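You operate a simulated robot arm through the tools that you are given. There is no shell and no other tool. Be economical: measure what you need, move in short steps, check, and stop when the job is done.

The job below is to be done with a simulated robot arm. You get a single attempt, and the scene is never put back.

JOB
Put things in order on the top of the window table. At the end: the cream sugar bowl stands on top of the brown packet; the brown poster tube (marked "PRINTS") is on the gold brass dish; the red clip from the top of the window table stands where the cream sugar bowl stood; the ink dropper stands where the red clip stood; whatever was shut is shut again. Leave all else as you found it, and nothing knocked over.

The check looks at the end state, three seconds after you hand in, the way a careful person would. Anything else that was tipped, shoved, dropped, spilled or broken makes it a failure.

ROBOT AND FRAMES
A 6-joint arm with a two-finger parallel gripper, fixed in place. Base frame: the origin is at the foot of the arm, x ahead of it, y to its left, z up; the work surface is at about z = 680. Lengths are in mm, angles in degrees, forces in N, time in s.
With the tool pointing down near the work surface it reaches from about 240 to 660 mm from the base axis. Its first joint turns from -66.0 to 66.0 degrees. Payload 2.9 kg.
The TCP is the grasp point between the finger pads, 30 mm short of the fingertips. In the tool frame z runs along the fingers and y along their closing line. Largest opening 110 mm; finger width 20, thickness 10; the body of the gripper, 48 by 112 mm, starts 55 mm behind the TCP.
Orientation is told as [roll, pitch, yaw] about the base's x, y, z axes, in that order, counted from this pose: with the fingers straight down and closing along the base's y, the tool's x points along the base's -x, its y along +y and its z along -z.

CONTROLS
- The arm moves only by the tool move_arm. Its argument "plan" is a list of rows, each an object (a shift or turn left out is 0, a gripper value left out holds the last) with "offset": the shift along the base's x, y, z in mm, a list of three; "rotation": the turn, a rotation vector about the base's x, y, z in degrees, a list of three; "claw": the finger opening in mm, from 0 to 110. In form: [{"offset": [dx, dy, dz], "rotation": [wx, wy, wz], "claw": claw}, ...]. A call has 1 to 20 rows; each row shifts and turns the commanded pose from where the row before left it. Each row takes 0.2 s and may step no farther than 50 mm and 8.6 degrees from the row before; otherwise, or with a gripper value out of range, the whole call is refused. A pose out of reach is approached as far as the arm can. The call stops where the force on the tool passes 40 N (or 10 N more than at its start, if that is more) or the arm is blocked; 0.2 s more then pass. Each finger travels about 108 mm/s and halts on what it meets, pressing with about 41 N; the grip force reading is that of the motor and also rises with nothing between the fingers. The clock runs only during rows and for 0.2 s after the last one: add rows that do not move to give the fingers time. It gives the time, the measured TCP pose, the force on the tool (base axes), the opening and the grip force at its end, in the units of the frame above (readings bear some noise).
- Cameras (640 x 400 px; columns grow to the right, rows downward): "scene" is fixed at [62.6, 433.1, 1368.1]; the picture's right is [-0.84, -0.54, 0.00], its down [-0.39, 0.61, -0.69] and it looks along [0.37, -0.58, -0.72] (base axes); focal length 349 px, centre (320, 200). "wrist" rides on the gripper at [-36, 0, -57] in the tool frame; the picture's right is [0.00, -1.00, 0.00], its down [0.97, 0.00, -0.24] and it looks along [0.24, 0.00, 0.97] (tool axes); focal length 218 px, centre (320, 200).
- camera(camera): a new picture of that camera. It takes no simulated time.
- point_at(camera, pixels): for up to 12 pixels [column, row] of the newest picture of that camera ("zoom" is the newest enlarged one), the place [x, y, z] in the base frame of the surface seen there, good to about 3 mm. It takes no simulated time.
- zoom(camera, box): a new picture of the part [left, top, right, bottom] of that camera's present view, enlarged. It takes no simulated time.
- finish_job(): hands the job in; it is judged then, once.

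Go step by step. Measure first, check grasps and placings, and put right what went wrong. The budget is 80 turns and 34 pictures, counting those below and the enlarged ones. Unless the task says otherwise, let go and move clear before handing in, and close with one line.

The tools are called after "Call:" as a command line: name --argument value ..., lists and objects as JSON in quotes. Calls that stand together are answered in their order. move_arm: Moves the arm, as the interface text tells. Its arguments: {"type":"object","properties":{"plan":{"type":"array"}},"required":["plan"]} The other tools are called the same way: camera (camera) takes a picture; point_at (camera, pixels) gives the place of the surface under pixels of a picture; zoom (camera, box) takes an enlarged picture of a part of a camera's view; finish_job () hands the job in.

At the start:

```text
t: 0.0
ee_pos: [486.3, -11.9, 947.5]
ee_rot: [0.0, 0.0, -0.1]
wrist_force: [0.2, 0.2, 0.9]
finger_gap: 110.0
gripper_force: 0.0
```

scene: 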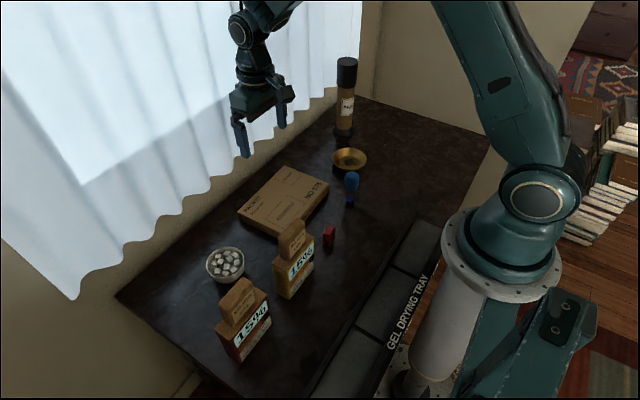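
wrist: 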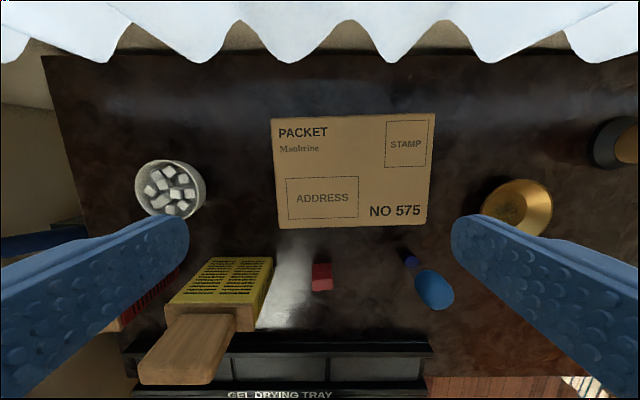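

The pictures show the bowl (225,265), packet (285,200), tube (346,95), dish (349,160), dropper (351,188) and clip (329,236). I'll zoom in and measure before moving.

Call:
zoom --camera "scene" --box '[190, 160, 390, 290]'

Call:
zoom --camera "scene" --box '[290, 40, 410, 220]'

Call:
point_at --camera "scene" --pixels '[[226, 265], [209, 258], [243, 260], [225, 248], [238, 210], [285, 167], [328, 183], [275, 235], [285, 200], [329, 230], [329, 246], [325, 236]]'

Call:
point_at --camera "wrist" --pixels '[[170, 162], [138, 190], [204, 190], [170, 216], [272, 118], [434, 114], [427, 227], [280, 228], [312, 265], [332, 263], [333, 289], [313, 291]]'

Call:
point_at --camera "wrist" --pixels '[[410, 261], [434, 290], [420, 272], [515, 210], [483, 210], [552, 205], [520, 181], [500, 235], [625, 143], [600, 140], [350, 320], [350, 345]]'

```text
3.08 times, centred on (290, 225) of scene
```

zoom: 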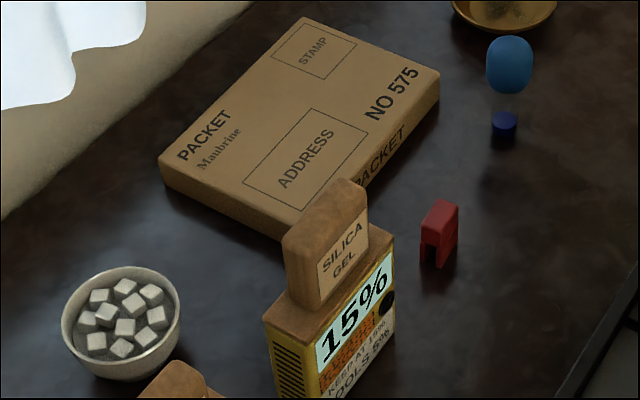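

```text
2.22 times, centred on (350, 130) of scene
```

zoom: 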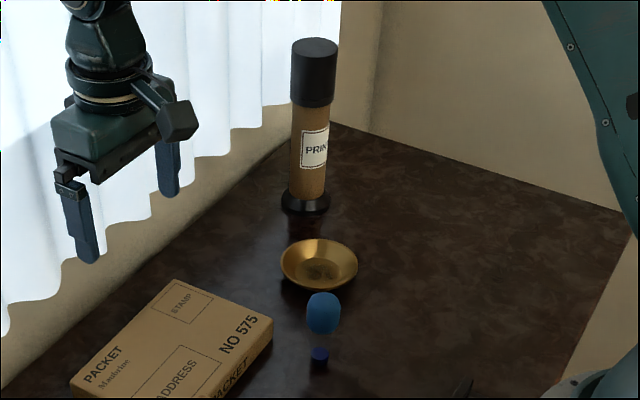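

```text
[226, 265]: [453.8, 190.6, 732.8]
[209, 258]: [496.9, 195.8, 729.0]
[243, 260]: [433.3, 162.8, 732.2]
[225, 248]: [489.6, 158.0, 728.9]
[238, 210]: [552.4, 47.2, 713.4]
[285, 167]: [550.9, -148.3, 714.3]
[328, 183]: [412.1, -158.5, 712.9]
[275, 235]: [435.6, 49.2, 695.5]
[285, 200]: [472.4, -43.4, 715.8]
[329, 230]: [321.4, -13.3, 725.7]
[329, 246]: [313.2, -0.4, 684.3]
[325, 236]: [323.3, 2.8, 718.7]
```

```text
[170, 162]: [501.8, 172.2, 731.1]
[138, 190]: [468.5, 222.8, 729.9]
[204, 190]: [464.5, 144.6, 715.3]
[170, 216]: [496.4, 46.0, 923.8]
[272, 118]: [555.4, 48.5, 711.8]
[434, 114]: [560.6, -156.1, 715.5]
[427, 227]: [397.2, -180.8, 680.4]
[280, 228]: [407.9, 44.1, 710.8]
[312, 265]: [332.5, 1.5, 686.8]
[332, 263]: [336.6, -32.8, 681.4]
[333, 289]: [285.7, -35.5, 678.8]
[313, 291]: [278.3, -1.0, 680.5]
```

```text
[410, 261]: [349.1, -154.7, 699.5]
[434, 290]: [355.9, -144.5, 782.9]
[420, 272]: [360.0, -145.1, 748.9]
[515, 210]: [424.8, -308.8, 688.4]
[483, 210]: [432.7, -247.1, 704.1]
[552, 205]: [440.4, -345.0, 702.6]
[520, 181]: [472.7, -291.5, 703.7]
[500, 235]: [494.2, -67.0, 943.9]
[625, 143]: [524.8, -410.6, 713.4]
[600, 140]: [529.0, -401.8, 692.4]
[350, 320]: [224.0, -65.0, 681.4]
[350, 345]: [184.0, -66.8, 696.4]
```

Now I'll measure the tube, dish and dropper on the latest zoom (tube cap top at zoom (315,45), base at (305,205)).

Call:
point_at --camera "zoom" --pixels '[[315, 46], [292, 52], [337, 50], [314, 104], [292, 150], [327, 150], [310, 190], [282, 203], [329, 203], [305, 213], [308, 130], [313, 70]]'

Call:
point_at --camera "zoom" --pixels '[[282, 262], [357, 264], [320, 241], [318, 288], [320, 266], [323, 294], [323, 315], [308, 315], [339, 315], [319, 340], [319, 353], [319, 368]]'

Call:
zoom --camera "scene" --box '[300, 160, 370, 260]'

Call:
zoom --camera "wrist" --box '[280, 100, 640, 325]'

```text
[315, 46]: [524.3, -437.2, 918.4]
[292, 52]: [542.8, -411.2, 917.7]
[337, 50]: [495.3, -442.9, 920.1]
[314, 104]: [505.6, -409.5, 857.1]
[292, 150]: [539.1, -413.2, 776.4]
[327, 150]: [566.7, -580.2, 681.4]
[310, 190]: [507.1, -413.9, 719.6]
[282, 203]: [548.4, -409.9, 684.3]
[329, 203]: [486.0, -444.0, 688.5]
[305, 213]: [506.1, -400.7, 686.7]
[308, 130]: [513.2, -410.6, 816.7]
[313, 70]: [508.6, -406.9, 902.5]
```

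```text
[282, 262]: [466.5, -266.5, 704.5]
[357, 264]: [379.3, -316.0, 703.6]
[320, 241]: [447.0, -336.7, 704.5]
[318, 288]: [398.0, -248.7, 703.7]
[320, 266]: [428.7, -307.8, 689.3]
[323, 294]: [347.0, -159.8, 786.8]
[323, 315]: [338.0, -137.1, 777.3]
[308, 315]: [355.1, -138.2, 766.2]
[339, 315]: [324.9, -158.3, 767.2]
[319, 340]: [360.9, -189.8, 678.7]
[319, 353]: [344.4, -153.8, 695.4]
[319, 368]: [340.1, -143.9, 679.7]
```

```text
4.00 times, centred on (335, 210) of scene
```

zoom: 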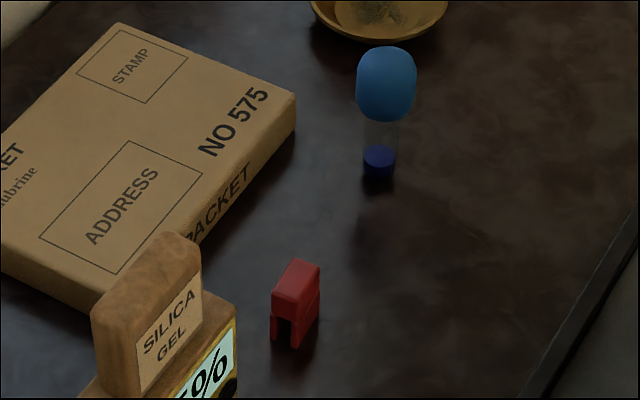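

```text
1.78 times, centred on (460, 212) of wrist
```

zoom: 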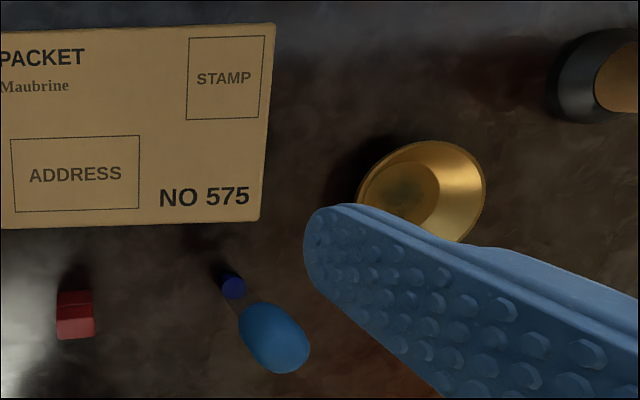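

Bowl rim is near (465,182,730), about 80 mm across. The tube axis is at about (522,-429), 240 tall, and the dish is centred near (424,-292). I'll go over the bowl for a closer look.

Call:
move_arm --plan '[{"offset": [-5, 48, -5]}, {"offset": [-5, 48, -10]}, {"offset": [-5, 48, -10]}, {"offset": [-5, 48, -10]}, {"offset": [0, 0, 0]}]'

Call:
camera --camera "wrist"

```text
t: 1.2
ee_pos: [464.9, 180.2, 911.5]
ee_rot: [-0.1, -0.2, -0.2]
wrist_force: [-0.1, -0.4, 0.4]
finger_gap: 109.9
gripper_force: 0.0
```

```text
27 pictures are left
```

wrist: 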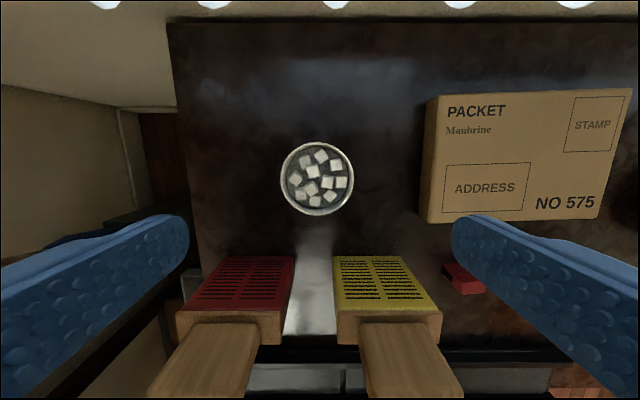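

The bowl at (317,178) has clear space on both y sides. I'll get its rim and base, and the cartridge heights.

Call:
point_at --camera "wrist" --pixels '[[282, 179], [353, 179], [317, 144], [317, 214], [310, 187], [250, 258], [370, 258], [230, 325], [400, 330], [400, 390], [200, 390], [410, 262]]'

Call:
point_at --camera "wrist" --pixels '[[427, 97], [631, 90], [601, 218], [420, 221], [520, 150], [455, 270], [465, 285], [447, 277]]'

Call:
zoom --camera "scene" --box '[180, 220, 340, 370]'

```text
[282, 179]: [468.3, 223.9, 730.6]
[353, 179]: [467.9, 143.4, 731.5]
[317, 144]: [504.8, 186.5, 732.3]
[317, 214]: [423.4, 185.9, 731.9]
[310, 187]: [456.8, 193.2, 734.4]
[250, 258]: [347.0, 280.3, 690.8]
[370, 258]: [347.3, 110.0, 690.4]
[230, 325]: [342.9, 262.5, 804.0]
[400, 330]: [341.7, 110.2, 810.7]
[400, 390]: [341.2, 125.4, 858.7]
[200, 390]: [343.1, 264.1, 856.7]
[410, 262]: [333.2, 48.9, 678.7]
```

```text
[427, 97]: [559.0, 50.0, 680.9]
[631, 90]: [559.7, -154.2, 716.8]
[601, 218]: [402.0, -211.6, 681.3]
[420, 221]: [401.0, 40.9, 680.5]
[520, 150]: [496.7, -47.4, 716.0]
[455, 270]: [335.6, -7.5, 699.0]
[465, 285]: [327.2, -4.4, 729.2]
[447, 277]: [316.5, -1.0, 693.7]
```

```text
2.67 times, centred on (260, 295) of scene
```

zoom: 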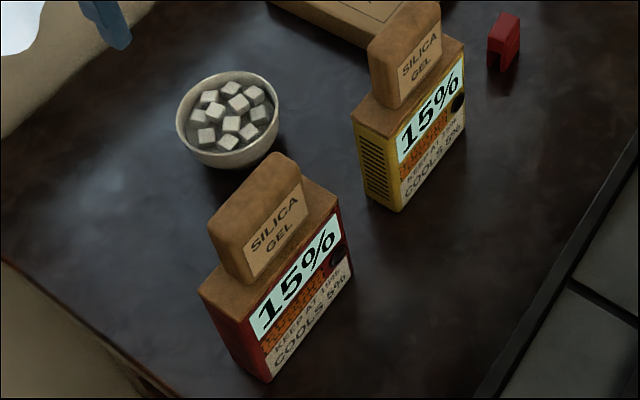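

The bowl centre is (464,184), rim radius about 40 at z 731, and the cartridges stand at x<345. I'll descend partway and check arm clearance.

Call:
move_arm --plan '[{"offset": [0, 2, -40]}, {"offset": [0, 2, -40]}, {"offset": [0, 0, -40]}, {"offset": [0, 0, -10]}, {"offset": [0, 0, 0]}]'

Call:
camera --camera "scene"

```text
t: 2.4
ee_pos: [464.8, 185.5, 783.0]
ee_rot: [-0.1, -0.1, -0.1]
wrist_force: [-0.5, -0.2, -0.3]
finger_gap: 109.8
gripper_force: 0.1
```

```text
25 pictures are left
```

scene: 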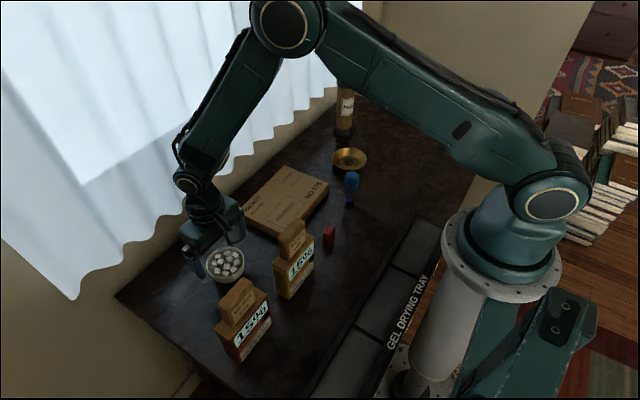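

The arm is well clear of the cartridges. I'll descend to about 716 and close on the bowl.

Call:
move_arm --plan '[{"offset": [0, -1, -30]}, {"offset": [0, 0, -25]}, {"offset": [0, 0, -12]}, {"claw": 95}, {"claw": 84}, {"claw": 78}, {"claw": 74}, {}, {}]'

```text
t: 4.4
ee_pos: [465.9, 183.7, 715.8]
ee_rot: [-0.1, -0.1, -0.1]
wrist_force: [-0.2, 0.4, -0.1]
finger_gap: 80.0
gripper_force: 41.2
```

The fingers stopped at 80 mm, which matches the bowl. I'll lift gently and check.

Call:
move_arm --plan '[{"offset": [0, 0, 5]}, {"offset": [0, 0, 10]}, {"offset": [0, 0, 15]}, {"offset": [0, 0, 20]}, {"offset": [0, 0, 20]}, {"offset": [0, 0, 10]}, {}]'

Call:
zoom --camera "scene" --box '[140, 170, 340, 295]'

```text
t: 6.0
ee_pos: [465.6, 183.2, 795.9]
ee_rot: [-0.1, -0.1, -0.1]
wrist_force: [0.3, 0.2, -2.8]
finger_gap: 80.3
gripper_force: 41.1
```

```text
3.20 times, centred on (240, 232) of scene
```

zoom: 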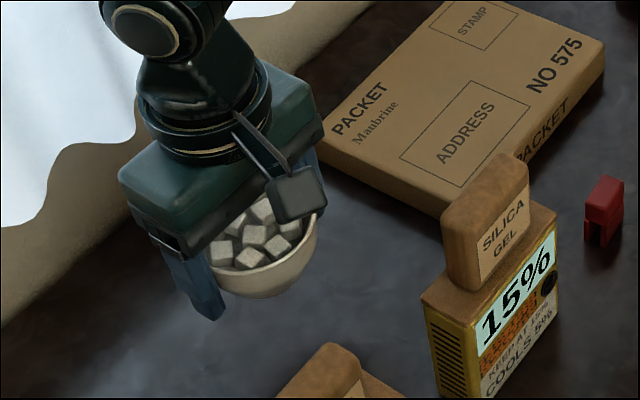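

The bowl is held level with its cubes. I'll carry it smoothly to above the packet centre at about (483,-52).

Call:
move_arm --plan '[{"offset": [0, -6, 0]}, {"offset": [1, -12, 0]}, {"offset": [2, -18, 0]}, {"offset": [2, -20, 0]}, {"offset": [2, -20, 0]}, {"offset": [2, -20, 0]}, {"offset": [2, -20, 0]}, {"offset": [2, -20, 0]}, {"offset": [2, -20, 0]}, {"offset": [2, -20, 0]}, {"offset": [0, -20, 0]}, {"offset": [0, -17, 0]}, {"offset": [0, -12, 0]}, {"offset": [0, -7, 0]}, {"offset": [0, -3, 0]}, {}]'

Call:
move_arm --plan '[{"offset": [0, 0, -8]}, {"offset": [0, 0, -12]}, {"offset": [0, 0, -10]}, {"offset": [0, 0, -6]}, {"offset": [0, 0, -4]}, {"offset": [0, 0, -2]}, {}]'

```text
t: 9.4
ee_pos: [481.7, -51.7, 795.7]
ee_rot: [-0.1, -0.1, -0.1]
wrist_force: [-0.2, 1.1, -1.9]
finger_gap: 80.1
gripper_force: 41.3
```

```text
t: 11.0
ee_pos: [482.7, -50.9, 753.7]
ee_rot: [-0.1, -0.2, -0.1]
wrist_force: [-0.6, 1.0, -3.3]
finger_gap: 80.2
gripper_force: 40.7
```

The bowl is still in the air, a few mm up at TCP z 753.7. I'll lower it in 1 mm steps until the force changes.

Call:
move_arm --plan '[{"offset": [0, 0, -1]}, {"offset": [0, 0, -1]}, {}]'

```text
t: 11.8
ee_pos: [482.5, -51.8, 752.2]
ee_rot: [-0.1, -0.1, -0.1]
wrist_force: [0.4, -0.2, -2.6]
finger_gap: 80.3
gripper_force: 41.6
```

Call:
move_arm --plan '[{"offset": [0, 0, -0.7]}, {"offset": [0, 0, -0.6]}, {}]'

```text
t: 12.6
ee_pos: [482.9, -50.9, 750.3]
ee_rot: [-0.1, -0.1, -0.2]
wrist_force: [0.0, 0.0, -2.8]
finger_gap: 80.1
gripper_force: 40.8
```

No contact shows in the force yet (-2.8 N still), so I'll go down a little more.

Call:
move_arm --plan '[{"offset": [0, 0, -0.7]}, {"offset": [0, 0, -0.7]}, {}]'

```text
t: 13.4
ee_pos: [482.8, -50.9, 750.6]
ee_rot: [-0.1, -0.2, -0.1]
wrist_force: [-3.2, 0.2, 9.4]
finger_gap: 80.1
gripper_force: 40.7
```

The force rose to +9 N, so the bowl is resting on the packet. I'll open slowly and rise.

Call:
move_arm --plan '[{"offset": [0, 0, 0.5], "claw": 82}, {"claw": 86}, {"claw": 92}, {"claw": 98}, {}, {"offset": [0, 0, 20]}, {"offset": [0, 0, 40]}, {"offset": [0, 0, 45]}, {"offset": [0, 0, 45]}, {}]'

Call:
camera --camera "wrist"

```text
t: 15.6
ee_pos: [482.9, -51.7, 900.4]
ee_rot: [-0.1, -0.1, -0.1]
wrist_force: [-0.5, 1.0, 0.3]
finger_gap: 98.0
gripper_force: 0.2
```

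```text
23 pictures are left
```

wrist: 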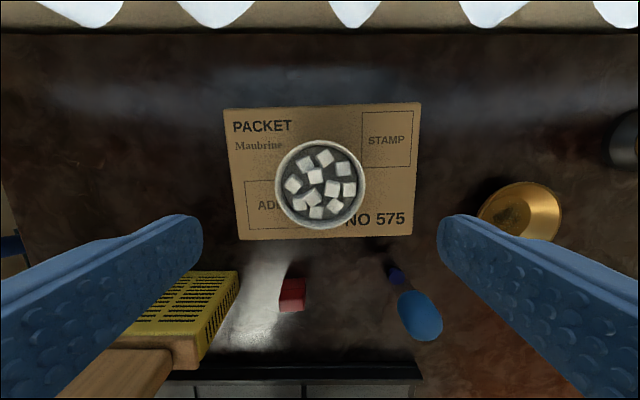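

The bowl sits well on the packet. Next I'll move over the clip for a close look.

Call:
move_arm --plan '[{"offset": [-40, 8, 0]}, {"offset": [-40, 10, 0]}, {"offset": [-40, 10, 0]}, {"offset": [-35, 10, 0], "claw": 70}, {}]'

Call:
camera --camera "wrist"

```text
t: 16.8
ee_pos: [326.8, -12.3, 897.7]
ee_rot: [-0.2, -0.1, -0.1]
wrist_force: [-0.8, 0.8, -1.1]
finger_gap: 70.1
gripper_force: 0.1
```

```text
22 pictures are left
```

wrist: 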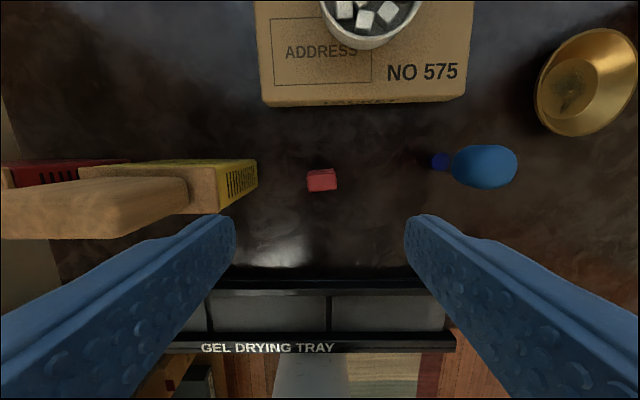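

The clip is at (321,180) with the yellow cartridge to its left, edge at (257,160). I'll zoom in and measure both.

Call:
zoom --camera "wrist" --box '[240, 130, 400, 230]'

Call:
point_at --camera "zoom" --pixels '[[270, 188], [385, 182], [268, 172], [380, 160], [275, 238], [384, 230], [325, 205], [272, 250], [60, 120], [40, 180], [30, 230], [60, 170]]'

Call:
point_at --camera "wrist" --pixels '[[215, 200], [180, 195], [180, 165], [435, 161], [447, 163], [470, 160], [485, 165], [515, 165], [485, 148], [485, 186], [400, 275], [330, 275]]'

```text
4.00 times, centred on (320, 180) of wrist
```

zoom: 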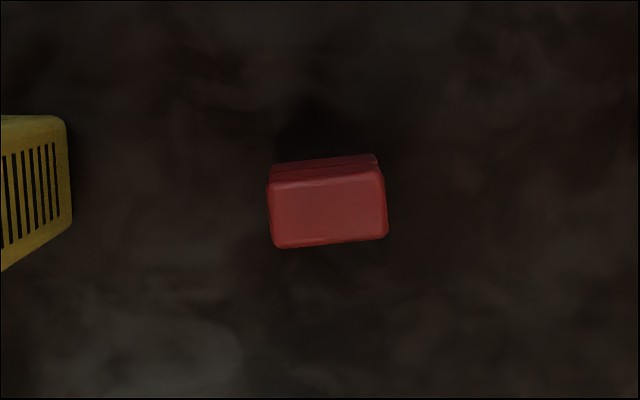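

```text
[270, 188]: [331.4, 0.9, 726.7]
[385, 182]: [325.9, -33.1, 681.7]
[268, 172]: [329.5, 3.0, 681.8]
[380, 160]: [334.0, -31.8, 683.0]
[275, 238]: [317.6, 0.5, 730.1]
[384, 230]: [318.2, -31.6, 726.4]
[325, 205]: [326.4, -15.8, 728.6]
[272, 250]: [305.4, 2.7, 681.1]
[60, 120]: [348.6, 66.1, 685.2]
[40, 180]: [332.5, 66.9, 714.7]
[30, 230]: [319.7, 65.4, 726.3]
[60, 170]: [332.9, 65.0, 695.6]
```

```text
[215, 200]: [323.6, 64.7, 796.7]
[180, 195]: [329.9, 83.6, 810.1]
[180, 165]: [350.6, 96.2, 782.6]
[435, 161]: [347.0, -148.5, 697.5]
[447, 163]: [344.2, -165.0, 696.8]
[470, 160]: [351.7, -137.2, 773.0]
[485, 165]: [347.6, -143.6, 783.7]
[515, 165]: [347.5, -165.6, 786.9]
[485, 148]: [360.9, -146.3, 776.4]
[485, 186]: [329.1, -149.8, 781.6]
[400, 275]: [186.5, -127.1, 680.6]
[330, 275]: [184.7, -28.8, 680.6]
```

The clip is about 17 (x) by 34 (y) by 48 mm, centred near (324,-15) and turned about 6°. The cartridge face at y=65 clears the gripper (y up to +41). I'll align and descend, closing along y.

Call:
move_arm --plan '[{"offset": [-1, -2, -40], "rotation": [0, 0, 6], "claw": 60}, {"offset": [-1, -1, -45]}, {"offset": [0, 0, -45]}, {"offset": [0, 0, -15]}, {}]'

Call:
camera --camera "wrist"

Call:
zoom --camera "scene" --box '[230, 150, 390, 300]'

```text
t: 18.0
ee_pos: [325.7, -15.4, 754.1]
ee_rot: [-0.2, -0.2, 5.9]
wrist_force: [-0.6, -0.6, 0.0]
finger_gap: 60.0
gripper_force: 0.0
```

```text
20 pictures are left
```

wrist: 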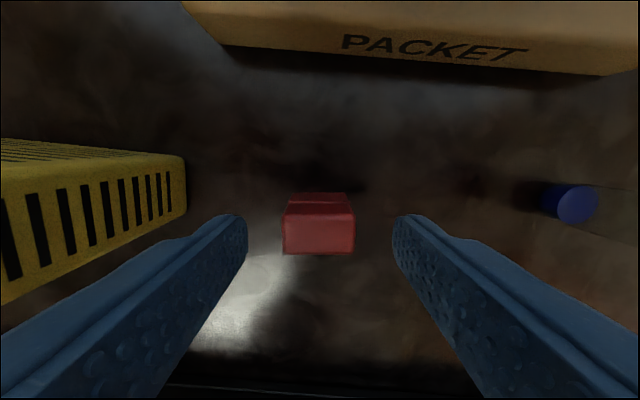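

```text
2.67 times, centred on (310, 225) of scene
```

zoom: 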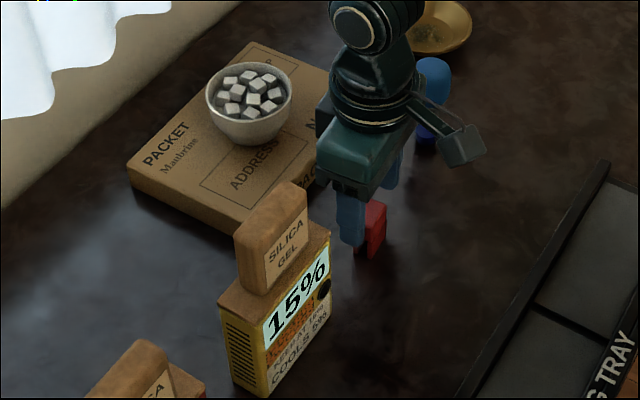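

The clip is now square to the fingers. I'll check its top corners against the TCP.

Call:
point_at --camera "wrist" --pixels '[[286, 216], [353, 216], [285, 250], [353, 250], [320, 235], [320, 198]]'

```text
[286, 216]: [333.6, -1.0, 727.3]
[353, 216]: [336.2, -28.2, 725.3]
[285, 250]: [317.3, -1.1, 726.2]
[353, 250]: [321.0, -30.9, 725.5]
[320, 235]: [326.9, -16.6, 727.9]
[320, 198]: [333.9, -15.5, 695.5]
```

The clip centre is (326,-15.5), so the TCP is right on it. I'll descend and close.

Call:
move_arm --plan '[{"offset": [0, 0, -20]}, {"offset": [0, 0, -18]}, {"claw": 46}, {"claw": 38}, {"claw": 32}, {"claw": 25}, {}]'

Call:
move_arm --plan '[{"offset": [0, 0, 10]}, {"offset": [0, 0, 20]}, {"offset": [0, 0, 35]}, {"offset": [0, 0, 40]}, {"offset": [0, 0, 40]}, {"offset": [0, 0, 35]}, {}]'

```text
t: 19.6
ee_pos: [325.3, -17.2, 716.8]
ee_rot: [0.0, -0.2, 6.0]
wrist_force: [-0.6, 0.6, 0.2]
finger_gap: 31.0
gripper_force: 41.0
```

```text
t: 21.2
ee_pos: [325.9, -15.6, 896.5]
ee_rot: [-0.2, -0.2, 6.0]
wrist_force: [0.3, 0.7, 0.5]
finger_gap: 30.6
gripper_force: 41.3
```

The clip is held (31 mm). I'll move it out in x first, then across to the bowl's old place at (464,184).

Call:
move_arm --plan '[{"offset": [25, 5, 0]}, {"offset": [35, 15, 0]}, {"offset": [35, 20, 0]}, {"offset": [25, 30, 0]}, {"offset": [12, 35, 0]}, {"offset": [6, 35, 0]}, {"offset": [0, 35, 0]}, {"offset": [0, 24, 0]}, {"offset": [0, 0, -30]}, {"offset": [0, 0, -40]}, {"offset": [0, 0, -40]}, {"offset": [0, 0, -40]}, {"offset": [0, 0, -18]}, {}]'

```text
t: 24.2
ee_pos: [462.9, 182.6, 727.3]
ee_rot: [-0.1, -0.2, 5.9]
wrist_force: [0.3, -0.3, 0.0]
finger_gap: 30.9
gripper_force: 41.4
```

It is at the spot, about 10 mm above contact height (716.5). I'll lower the rest gently.

Call:
move_arm --plan '[{"offset": [0.5, 1, -5]}, {"offset": [0, 0, -3.5]}, {}]'

Call:
move_arm --plan '[{"offset": [0, 0, -1]}, {"offset": [0, 0, -0.7]}, {}]'

```text
t: 25.0
ee_pos: [463.3, 184.4, 719.6]
ee_rot: [-0.1, 0.0, 5.9]
wrist_force: [-0.7, -0.5, 1.2]
finger_gap: 31.0
gripper_force: 41.1
```

```text
t: 25.8
ee_pos: [464.9, 183.9, 717.9]
ee_rot: [-0.1, -0.1, 6.0]
wrist_force: [0.0, -0.6, -0.8]
finger_gap: 30.7
gripper_force: 41.5
```

Call:
move_arm --plan '[{"offset": [0, 0, -0.7]}, {"offset": [0, 0, -0.7]}, {}]'

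```text
t: 26.6
ee_pos: [464.8, 183.0, 716.3]
ee_rot: [-0.1, -0.1, 5.9]
wrist_force: [0.7, -0.1, 0.4]
finger_gap: 30.9
gripper_force: 41.0
```

No contact shows yet, so I'll go another 1.2 mm.

Call:
move_arm --plan '[{"offset": [0, 0, -0.6]}, {"offset": [0, 0, -0.6]}, {}]'

```text
t: 27.4
ee_pos: [464.4, 183.5, 714.9]
ee_rot: [-0.1, -0.2, 5.9]
wrist_force: [0.0, 0.8, -0.1]
finger_gap: 31.0
gripper_force: 41.0
```

Call:
move_arm --plan '[{"offset": [0, 0, -0.6]}, {}]'

```text
t: 28.0
ee_pos: [464.4, 184.1, 716.1]
ee_rot: [0.0, -0.1, 6.0]
wrist_force: [-2.9, -0.1, 7.0]
finger_gap: 30.8
gripper_force: 41.3
```

Contact now (+7 N). I'll release, rise, and look.

Call:
move_arm --plan '[{"offset": [0, 0, 0.4], "claw": 33}, {"claw": 40}, {"claw": 55}, {}, {"offset": [0, 0, 25]}, {"offset": [0, 0, 45]}, {"offset": [0, 0, 45]}, {"offset": [0, 0, 45]}, {"offset": [0, 0, 20], "rotation": [0, 0, -6]}, {}]'

Call:
camera --camera "scene"

```text
t: 30.2
ee_pos: [463.2, 184.0, 894.8]
ee_rot: [-0.1, -0.1, -0.1]
wrist_force: [0.2, -0.3, -0.1]
finger_gap: 54.7
gripper_force: 0.0
```

```text
18 pictures are left
```

scene: 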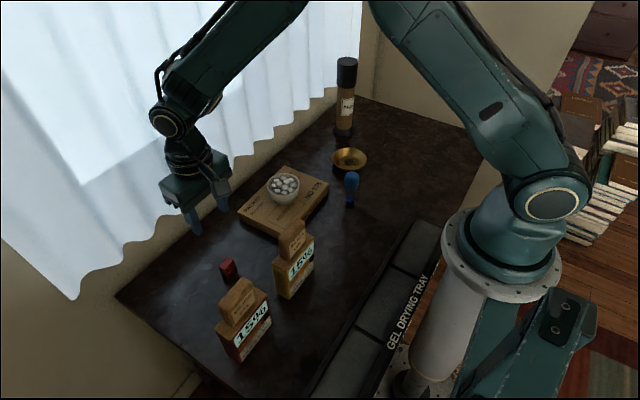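

The clip stands at (228,268). Next is the dropper: I'll travel high over the packet, then in to above (345,-152).

Call:
move_arm --plan '[{"offset": [0, -45, 10]}, {"offset": [0, -45, 0]}, {"offset": [0, -48, 0]}, {"offset": [0, -48, 0]}, {"offset": [-20, -45, 0]}, {"offset": [-30, -38, 0]}, {"offset": [-30, -37, 0]}, {"offset": [-20, -30, 0]}, {"offset": [-15, 0, 0], "claw": 70}, {}]'

Call:
camera --camera "wrist"

Call:
zoom --camera "scene" --box '[320, 160, 384, 220]'

```text
t: 32.4
ee_pos: [348.8, -151.2, 906.1]
ee_rot: [0.0, -0.2, -0.1]
wrist_force: [0.8, 0.1, 0.5]
finger_gap: 70.1
gripper_force: 0.1
```

```text
17 pictures are left
```

wrist: 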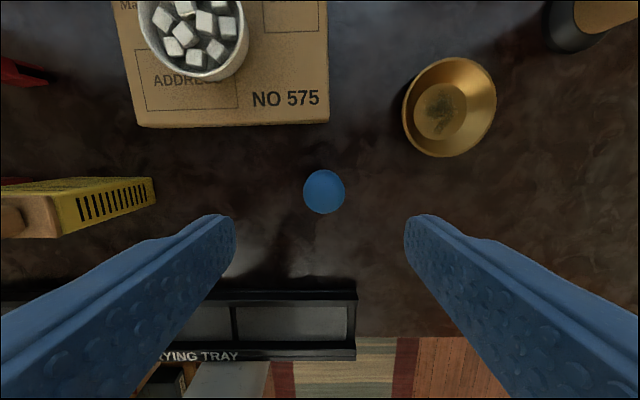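

```text
6.67 times, centred on (352, 190) of scene
```

zoom: 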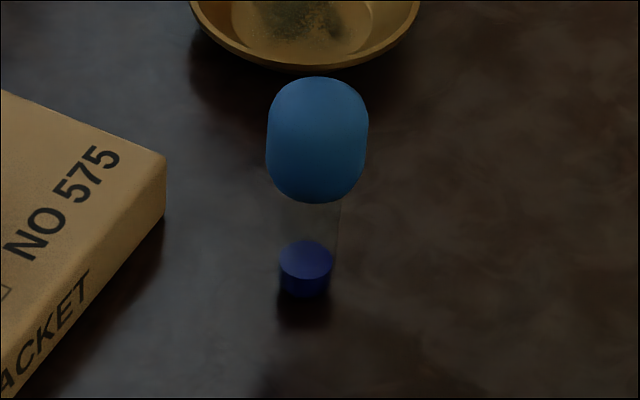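

Top-down fingers would squeeze the dropper's rubber bulb and could squirt the ink, so I should grip the glass from the side. I'll measure the bulb and glass heights in the zoom and look at the protruding box on the gripper.

Call:
point_at --camera "zoom" --pixels '[[318, 80], [318, 140], [318, 198], [268, 140], [367, 140], [290, 220], [306, 230], [306, 260], [306, 285], [280, 275], [332, 275], [306, 298]]'

Call:
zoom --camera "scene" --box '[290, 60, 450, 220]'

```text
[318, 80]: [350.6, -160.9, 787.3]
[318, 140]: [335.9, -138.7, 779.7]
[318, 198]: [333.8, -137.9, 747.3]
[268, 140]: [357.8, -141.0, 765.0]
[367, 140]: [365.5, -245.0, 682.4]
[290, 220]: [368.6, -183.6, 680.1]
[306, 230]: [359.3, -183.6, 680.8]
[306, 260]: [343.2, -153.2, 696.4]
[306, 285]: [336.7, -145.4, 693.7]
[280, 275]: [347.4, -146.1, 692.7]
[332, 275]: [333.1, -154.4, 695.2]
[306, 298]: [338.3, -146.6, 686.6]
```

```text
2.50 times, centred on (370, 140) of scene
```

zoom: 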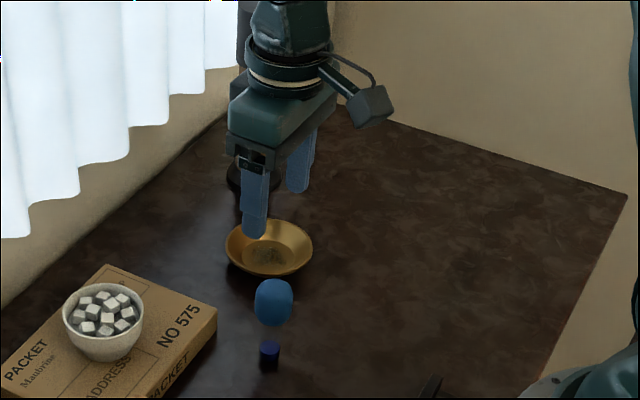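

I'll find where that box sits relative to the TCP.

Call:
point_at --camera "zoom" --pixels '[[365, 108], [350, 105], [390, 105], [370, 122], [355, 88], [340, 78], [288, 105], [250, 125], [255, 180], [300, 160], [285, 75], [265, 45]]'

```text
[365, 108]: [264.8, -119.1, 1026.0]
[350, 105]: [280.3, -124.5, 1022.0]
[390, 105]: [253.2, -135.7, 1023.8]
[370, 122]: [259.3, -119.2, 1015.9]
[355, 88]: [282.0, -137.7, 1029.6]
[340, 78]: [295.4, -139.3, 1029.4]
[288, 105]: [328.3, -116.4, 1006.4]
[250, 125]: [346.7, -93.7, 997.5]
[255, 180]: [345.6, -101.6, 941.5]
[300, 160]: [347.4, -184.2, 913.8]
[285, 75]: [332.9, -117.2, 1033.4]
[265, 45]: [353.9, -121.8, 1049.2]
```

The box sits about 65–100 mm off the tool's +x side, 105–130 mm behind the TCP, so I'll tilt with it on top. First I'll turn -115° in yaw at height, with the dropper's bulb left untouched below.

Call:
move_arm --plan '[{"offset": [0, -10, 5], "rotation": [0, 0, -8.2143]}, {"offset": [0, -10, 5], "rotation": [0, 0, -8.2143]}, {"rotation": [0, 0, -8.2143]}, {"rotation": [0, 0, -8.2143]}, {"rotation": [0, 0, -8.2143]}, {"rotation": [0, 0, -8.2143]}, {"rotation": [0, 0, -8.2143]}, {"rotation": [0, 0, -8.2143]}, {"rotation": [0, 0, -8.2143]}, {"rotation": [0, 0, -8.2143]}, {"rotation": [0, 0, -8.2143]}, {"rotation": [0, 0, -8.2143]}, {"rotation": [0, 0, -8.2143]}, {"rotation": [0, 0, -8.2143]}, {}]'

```text
t: 35.6
ee_pos: [349.4, -172.3, 915.0]
ee_rot: [-0.1, -0.1, -115.1]
wrist_force: [-0.3, 0.8, -0.2]
finger_gap: 70.1
gripper_force: 0.1
```

Yaw is reached. Now I'll tilt 65° to point along azimuth 65°, 25° below horizontal, with the box up, shifting back a little.

Call:
move_arm --plan '[{"offset": [-3, -8, 0], "rotation": [7.364, -3.434, 0]}, {"offset": [-3, -8, 0], "rotation": [7.364, -3.434, 0]}, {"offset": [-3, -8, 0], "rotation": [7.364, -3.434, 0]}, {"offset": [-3, -8, 0], "rotation": [7.364, -3.434, 0]}, {"offset": [-3, -8, 0], "rotation": [7.364, -3.434, 0]}, {"offset": [-3, -8, 0], "rotation": [7.364, -3.434, 0]}, {"offset": [-3, -8, 0], "rotation": [7.364, -3.434, 0]}, {"offset": [-3, -8, 0], "rotation": [7.364, -3.434, 0]}, {}]'

Call:
camera --camera "scene"

```text
t: 37.6
ee_pos: [337.8, -228.1, 915.3]
ee_rot: [0.0, 64.9, -115.0]
wrist_force: [-0.1, 0.2, 0.1]
finger_gap: 70.0
gripper_force: 0.1
out of reach, approached as far as the arm can: row 8
```

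```text
14 pictures are left
```

scene: 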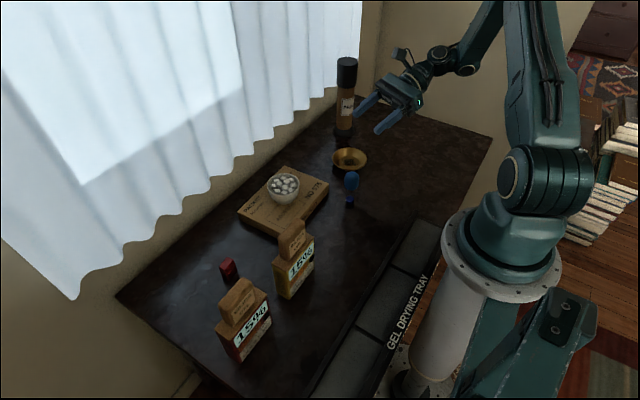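

Only the last row hit a limit, likely joint 1 near -66°. I'll move back toward the dropper with 15° more yaw (pointing azimuth 80°), staying high.

Call:
move_arm --plan '[{"offset": [5, 30, 0], "rotation": [0, 0, 5]}, {"offset": [5, 20, 0], "rotation": [0, 0, 5]}, {"offset": [2, 10, 0], "rotation": [0, 0, 5]}, {}]'

```text
t: 38.6
ee_pos: [350.2, -170.0, 914.4]
ee_rot: [-0.1, 64.8, -100.0]
wrist_force: [1.2, -0.8, -0.1]
finger_gap: 70.0
gripper_force: 0.0
```

Pose good. I'll shift to x 340.7 and lower to z 830, still above the bulb, then check alignment.

Call:
move_arm --plan '[{"offset": [-9.5, 0.5, -30]}, {"offset": [0, 0, -40]}, {"offset": [0, 0, -15]}, {}]'

Call:
camera --camera "wrist"

Call:
zoom --camera "scene" --box '[290, 70, 450, 230]'

```text
t: 39.6
ee_pos: [340.1, -167.7, 830.6]
ee_rot: [-0.1, 64.7, -99.9]
wrist_force: [1.0, 0.1, -0.9]
finger_gap: 70.0
gripper_force: 0.0
```

```text
13 pictures are left
```

wrist: 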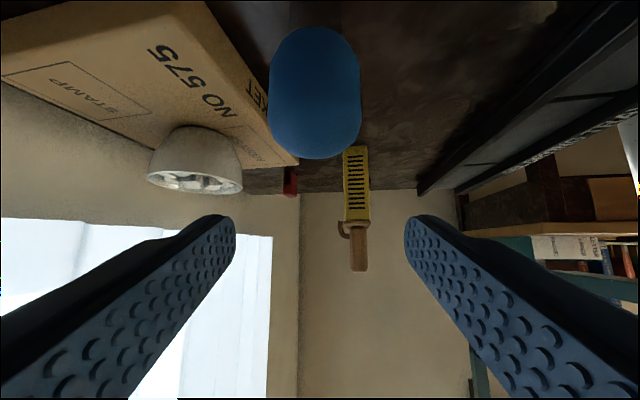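

```text
2.50 times, centred on (370, 150) of scene
```

zoom: 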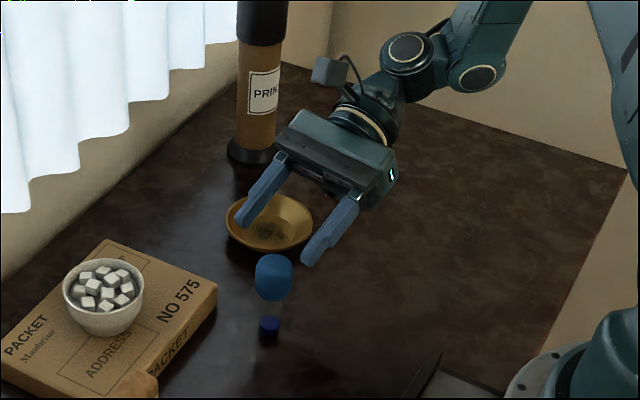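

The bulb is centred between the fingers (wrist px 315). I'll descend straight down, with the fingers straddling the bulb, to the glass level.

Call:
move_arm --plan '[{"offset": [0, 0, -25]}, {"offset": [0, 0, -25]}, {"offset": [0, 0, -25]}, {"offset": [0, -1, -20]}, {}]'

Call:
zoom --camera "scene" --box '[310, 110, 410, 220]'

```text
t: 40.8
ee_pos: [342.6, -171.2, 734.8]
ee_rot: [-0.1, 64.9, -100.0]
wrist_force: [-0.6, -0.1, 0.4]
finger_gap: 70.1
gripper_force: 0.0
```

```text
3.64 times, centred on (360, 165) of scene
```

zoom: 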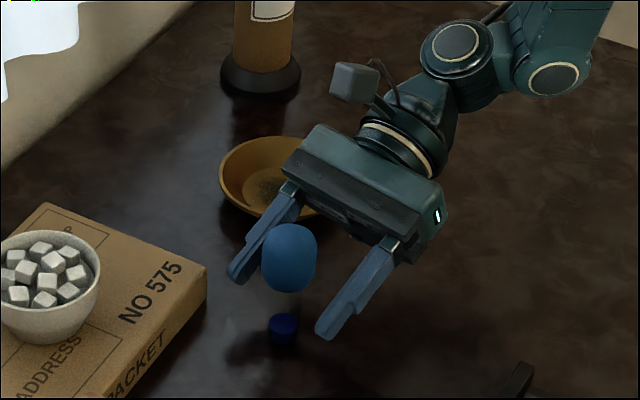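

The fingers are around the dropper with the bulb free. I'll lower the last 15 mm and close on the glass.

Call:
move_arm --plan '[{"offset": [0, 0, -10]}, {"offset": [0, 0, -5]}, {"claw": 50}, {"claw": 38}, {"claw": 30}, {"claw": 26}, {"claw": 22}, {"claw": 18}, {"claw": 14}, {}]'

Call:
zoom --camera "scene" --box '[320, 120, 400, 220]'

```text
t: 43.0
ee_pos: [340.9, -168.1, 721.5]
ee_rot: [0.0, 64.8, -100.0]
wrist_force: [1.1, 0.2, 3.2]
finger_gap: 22.4
gripper_force: 40.8
```

```text
4.00 times, centred on (360, 170) of scene
```

zoom: 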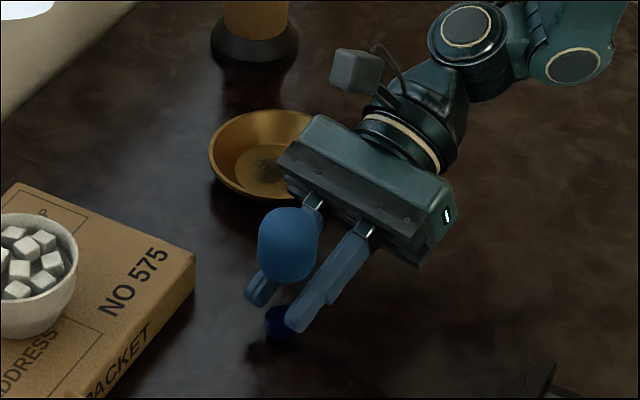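

The glass is gripped at 22.4 mm and the bulb untouched. I'll lift 50 mm and carry it to the clip's old place (326,-15.5).

Call:
move_arm --plan '[{"offset": [0, 0, 5]}, {"offset": [0, 0, 10]}, {"offset": [0, 0, 15]}, {"offset": [0, 0, 12]}, {"offset": [0, 0, 8]}, {"offset": [0, 6, 0]}, {"offset": [-2, 12, 0]}, {"offset": [-3, 16, 0]}, {"offset": [-3, 18, 0]}, {"offset": [-3, 18, 0]}, {"offset": [-3, 18, 0]}, {"offset": [-2, 18, 0]}, {"offset": [-2, 15, 0]}, {"offset": [0, 10, 0]}, {"offset": [0, 5, 0]}, {"offset": [0, 2, 0]}, {}]'

Call:
zoom --camera "scene" --box '[260, 130, 420, 280]'

```text
t: 46.6
ee_pos: [322.8, -31.0, 770.1]
ee_rot: [-0.1, 64.7, -100.0]
wrist_force: [-0.3, -1.4, -0.2]
finger_gap: 22.1
gripper_force: 41.3
```

```text
2.67 times, centred on (340, 205) of scene
```

zoom: 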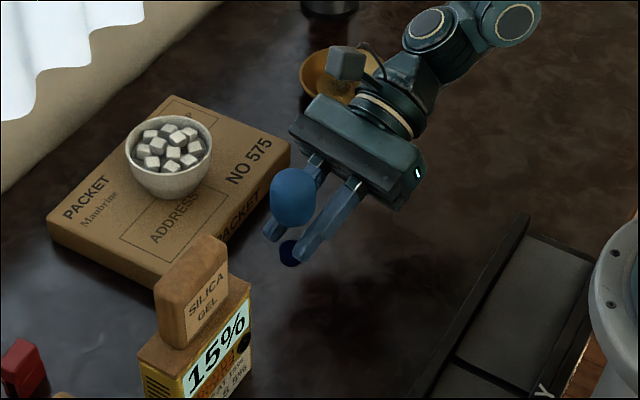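

It's held upright. I'll confirm the bulb position before lowering.

Call:
point_at --camera "zoom" --pixels '[[295, 172], [293, 200], [273, 200], [314, 195], [288, 255], [290, 220]]'

Call:
move_arm --plan '[{"offset": [0, 0, -15]}, {"offset": [0, 0, -15]}, {"offset": [0, 0, -10]}, {"offset": [0, 0, -6]}, {"offset": [0, 0, -1.5]}, {}]'

```text
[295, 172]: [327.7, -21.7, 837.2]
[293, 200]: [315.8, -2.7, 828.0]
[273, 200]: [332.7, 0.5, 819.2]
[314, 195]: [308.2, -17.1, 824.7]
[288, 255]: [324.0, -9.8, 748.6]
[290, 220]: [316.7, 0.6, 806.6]
```

```text
t: 48.0
ee_pos: [322.8, -31.1, 722.3]
ee_rot: [-0.1, 64.8, -100.0]
wrist_force: [-0.2, -0.2, -0.1]
finger_gap: 22.3
gripper_force: 41.0
```

The bulb is within about 2 mm of the target. Lowering to contact in small steps.

Call:
move_arm --plan '[{"offset": [1, 1, -0.7]}, {"offset": [0, 0, -0.7]}, {}]'

```text
t: 48.8
ee_pos: [323.4, -30.1, 721.4]
ee_rot: [-0.1, 64.9, -100.0]
wrist_force: [0.2, 0.5, -0.8]
finger_gap: 22.1
gripper_force: 40.7
```

Call:
move_arm --plan '[{"offset": [0, 0, -0.7]}, {"offset": [0, 0, -0.5]}, {}]'

```text
t: 49.6
ee_pos: [323.4, -30.3, 719.1]
ee_rot: [-0.2, 64.8, -100.0]
wrist_force: [-0.1, 0.1, 0.1]
finger_gap: 22.1
gripper_force: 40.6
```

Call:
move_arm --plan '[{"offset": [0, 0, -0.6]}, {}]'

```text
t: 50.2
ee_pos: [323.9, -30.9, 720.0]
ee_rot: [0.0, 64.9, -99.9]
wrist_force: [-1.7, -0.3, 10.2]
finger_gap: 22.0
gripper_force: 41.0
```

Contact (+10 N). I'll open wide and rise straight up, with the bulb passing freely between the fingers.

Call:
move_arm --plan '[{"offset": [0, 0, 0.4], "claw": 24}, {"claw": 28}, {"claw": 40}, {"claw": 56}, {"claw": 74}, {}, {"offset": [0, 0, 15]}, {"offset": [0, 0, 30]}, {"offset": [0, 0, 40]}, {"offset": [0, 0, 45]}, {"offset": [0, 0, 45]}, {"offset": [0, 0, 25]}, {}]'

Call:
camera --camera "scene"

```text
t: 53.0
ee_pos: [325.0, -30.9, 921.1]
ee_rot: [0.0, 64.8, -100.3]
wrist_force: [-0.5, -0.1, 0.2]
finger_gap: 73.9
gripper_force: 0.0
```

```text
8 pictures are left
```

scene: 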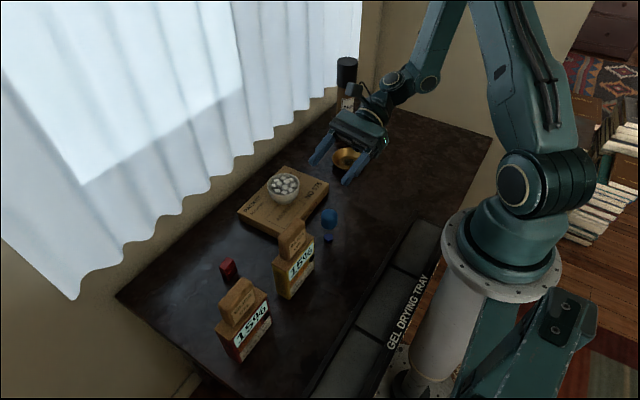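

The dropper stands at (329,222). Now the tube: I'll first return the tool to vertical and move over toward the tube side, turning the tool to the tube's azimuth of -39.4°.

Call:
move_arm --plan '[{"rotation": [-8.0, 1.411, 0]}, {"rotation": [-8.0, 1.411, 0]}, {"rotation": [-8.0, 1.411, 0]}, {"rotation": [-8.0, 1.411, 0]}, {"rotation": [-8.0, 1.411, 0]}, {"rotation": [-8.0, 1.411, 0]}, {"rotation": [-8.0, 1.411, 0]}, {"rotation": [-8.0, 1.411, 0]}, {"offset": [13, -38, 0], "rotation": [0, 0, 7.6]}, {"offset": [13, -38, 0], "rotation": [0, 0, 7.6]}, {"offset": [13, -38, 0], "rotation": [0, 0, 7.6]}, {"offset": [13, -38, 0], "rotation": [0, 0, 7.6]}, {"offset": [13, -38, 0], "rotation": [0, 0, 7.6]}, {"offset": [13, -38, 0], "rotation": [0, 0, 7.6]}, {"offset": [13, -38, 0], "rotation": [0, 0, 7.6]}, {"offset": [13, -38, 0], "rotation": [0, 0, 7.6]}, {}]'

```text
t: 56.6
ee_pos: [429.2, -334.3, 920.7]
ee_rot: [-0.2, -0.1, -39.1]
wrist_force: [0.2, -0.1, -0.1]
finger_gap: 73.9
gripper_force: 0.0
```

Tool is vertical at (429,-334). Now I'll tilt 75° outward to be nearly horizontal, lowering toward z 815.

Call:
move_arm --plan '[{"offset": [0, 0, -5], "rotation": [-5.29, -6.44, 0], "claw": 84}, {"offset": [0, 0, -10], "rotation": [-5.29, -6.44, 0]}, {"offset": [0, 0, -15], "rotation": [-5.29, -6.44, 0]}, {"offset": [0, 0, -15], "rotation": [-5.29, -6.44, 0]}, {"offset": [0, 0, -15], "rotation": [-5.29, -6.44, 0]}, {"offset": [0, 0, -15], "rotation": [-5.29, -6.44, 0]}, {"offset": [0, 0, -15], "rotation": [-5.29, -6.44, 0]}, {"offset": [0, 0, -10], "rotation": [-5.29, -6.44, 0]}, {"offset": [0, 0, -8], "rotation": [-5.29, -6.44, 0]}, {}]'

Call:
camera --camera "wrist"

Call:
camera --camera "scene"

```text
t: 58.8
ee_pos: [426.3, -336.6, 811.1]
ee_rot: [-1.2, -73.5, -38.7]
wrist_force: [-0.1, -0.5, 0.8]
finger_gap: 84.2
gripper_force: 0.2
out of reach, approached as far as the arm can: row 9
```

```text
7 pictures are left
```

wrist: 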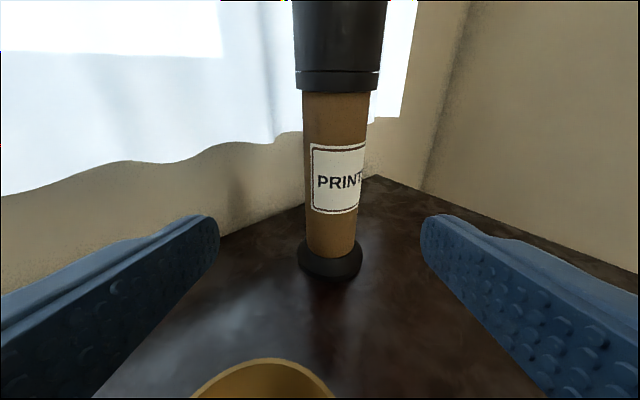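

```text
6 pictures are left
```

scene: 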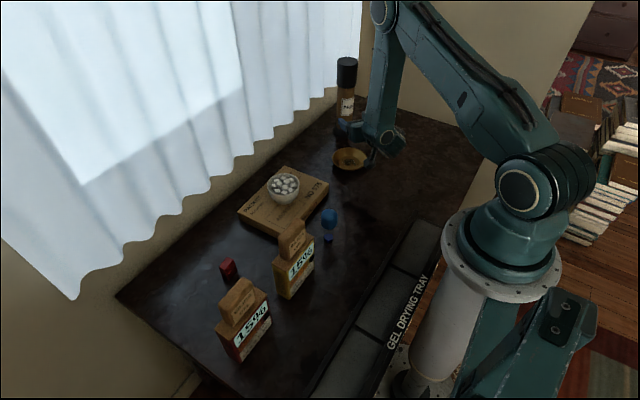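

The tube is centred ahead (wrist px 335). The wrist is at its pitch limit here, so I'll tilt down to about 28° below horizontal. First I'll measure the tube from this view.

Call:
point_at --camera "wrist" --pixels '[[308, 130], [338, 120], [368, 120], [312, 225], [333, 228], [354, 225], [335, 85], [300, 255], [362, 255], [330, 274], [305, 225], [304, 110]]'

Call:
point_at --camera "scene" --pixels '[[333, 160], [349, 148], [342, 160], [350, 160], [348, 172], [345, 155], [353, 163]]'

Call:
move_arm --plan '[{"offset": [0, 0, 0], "rotation": [3.65, 4.45, 0]}, {"offset": [0, 0, -5], "rotation": [3.65, 4.45, 0]}, {}]'

```text
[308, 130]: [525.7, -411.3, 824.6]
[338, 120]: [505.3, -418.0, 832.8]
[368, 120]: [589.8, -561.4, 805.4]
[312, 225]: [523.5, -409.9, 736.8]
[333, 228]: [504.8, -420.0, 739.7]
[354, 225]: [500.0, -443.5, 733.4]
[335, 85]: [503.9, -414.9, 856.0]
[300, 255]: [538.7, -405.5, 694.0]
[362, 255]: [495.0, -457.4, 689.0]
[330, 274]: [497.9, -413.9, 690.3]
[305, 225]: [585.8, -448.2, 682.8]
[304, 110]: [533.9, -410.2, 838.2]
```

```text
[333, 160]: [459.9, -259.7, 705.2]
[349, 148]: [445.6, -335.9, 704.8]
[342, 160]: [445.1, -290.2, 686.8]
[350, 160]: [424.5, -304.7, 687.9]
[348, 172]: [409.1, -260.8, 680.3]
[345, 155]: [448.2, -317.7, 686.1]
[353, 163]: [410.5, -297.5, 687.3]
```

```text
t: 59.6
ee_pos: [426.2, -337.0, 806.5]
ee_rot: [-0.5, -63.7, -39.0]
wrist_force: [0.0, 0.1, -0.8]
finger_gap: 84.0
gripper_force: 0.0
```

The tube axis is at about (521,-431), body radius 21–22, base radius 34; the dish centre is (423,-292). I'll shift laterally to line up, lower to z 785, and advance along the azimuth partway.

Call:
move_arm --plan '[{"offset": [-4, -5, -10]}, {"offset": [-4.4, -5.4, -11]}, {"offset": [19, -15.5, 0]}, {"offset": [19, -15.5, 0]}, {"offset": [19, -15.5, 0]}, {}]'

Call:
camera --camera "wrist"

```text
t: 61.0
ee_pos: [473.9, -393.5, 785.3]
ee_rot: [-0.5, -63.6, -38.9]
wrist_force: [0.1, 0.6, 0.0]
finger_gap: 84.0
gripper_force: 0.0
```

```text
5 pictures are left
```

wrist: 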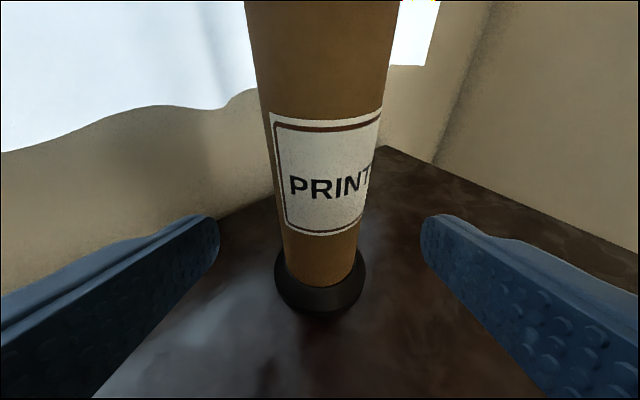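

The tube is centred (px 321). I'll advance the last 51 mm and close.

Call:
move_arm --plan '[{"offset": [16, -13, 0]}, {"offset": [14, -11, 0]}, {"offset": [10, -8, 0]}, {}, {"claw": 64}, {"claw": 52}, {"claw": 46}, {"claw": 42}, {"claw": 38}, {"claw": 34}, {}]'

```text
t: 63.4
ee_pos: [513.3, -426.1, 785.4]
ee_rot: [-0.5, -63.7, -39.0]
wrist_force: [0.1, 0.8, 1.2]
finger_gap: 50.8
gripper_force: 40.6
```

The fingers halted at 51 mm on the body. I'll lift gently by 45 mm.

Call:
move_arm --plan '[{"offset": [0, 0, 3]}, {"offset": [0, 0, 6]}, {"offset": [0, 0, 10]}, {"offset": [0, 0, 13]}, {"offset": [0, 0, 10]}, {"offset": [0, 0, 3]}, {}]'

Call:
zoom --camera "scene" --box '[290, 30, 410, 190]'

```text
t: 65.0
ee_pos: [513.6, -426.2, 830.9]
ee_rot: [-0.6, -63.8, -38.9]
wrist_force: [-0.4, -0.4, -0.5]
finger_gap: 50.9
gripper_force: 41.3
```

```text
2.50 times, centred on (350, 110) of scene
```

zoom: 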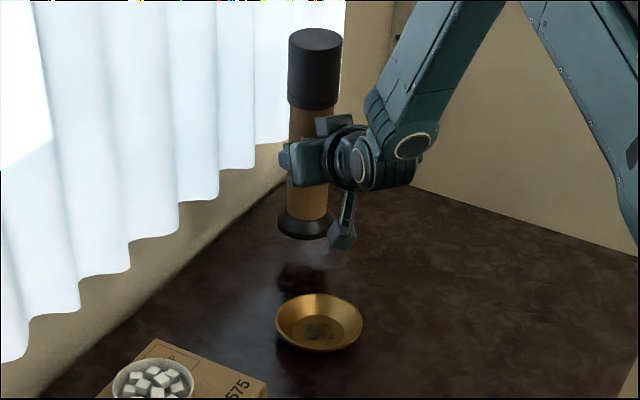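

The tube is lifted upright. I'll measure the tube axis now from the cap and base, and the dish rim again.

Call:
point_at --camera "zoom" --pixels '[[290, 42], [341, 42], [316, 30], [314, 55], [315, 40], [279, 222], [306, 238], [277, 322], [361, 322], [320, 295], [319, 350], [306, 200]]'

```text
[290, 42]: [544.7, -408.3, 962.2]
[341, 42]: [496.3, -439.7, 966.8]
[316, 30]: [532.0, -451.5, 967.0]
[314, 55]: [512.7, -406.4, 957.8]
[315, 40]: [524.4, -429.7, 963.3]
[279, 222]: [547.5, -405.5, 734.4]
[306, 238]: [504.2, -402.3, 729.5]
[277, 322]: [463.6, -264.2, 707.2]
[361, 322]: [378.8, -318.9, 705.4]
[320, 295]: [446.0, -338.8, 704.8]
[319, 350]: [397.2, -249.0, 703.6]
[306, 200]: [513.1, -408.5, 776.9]
```

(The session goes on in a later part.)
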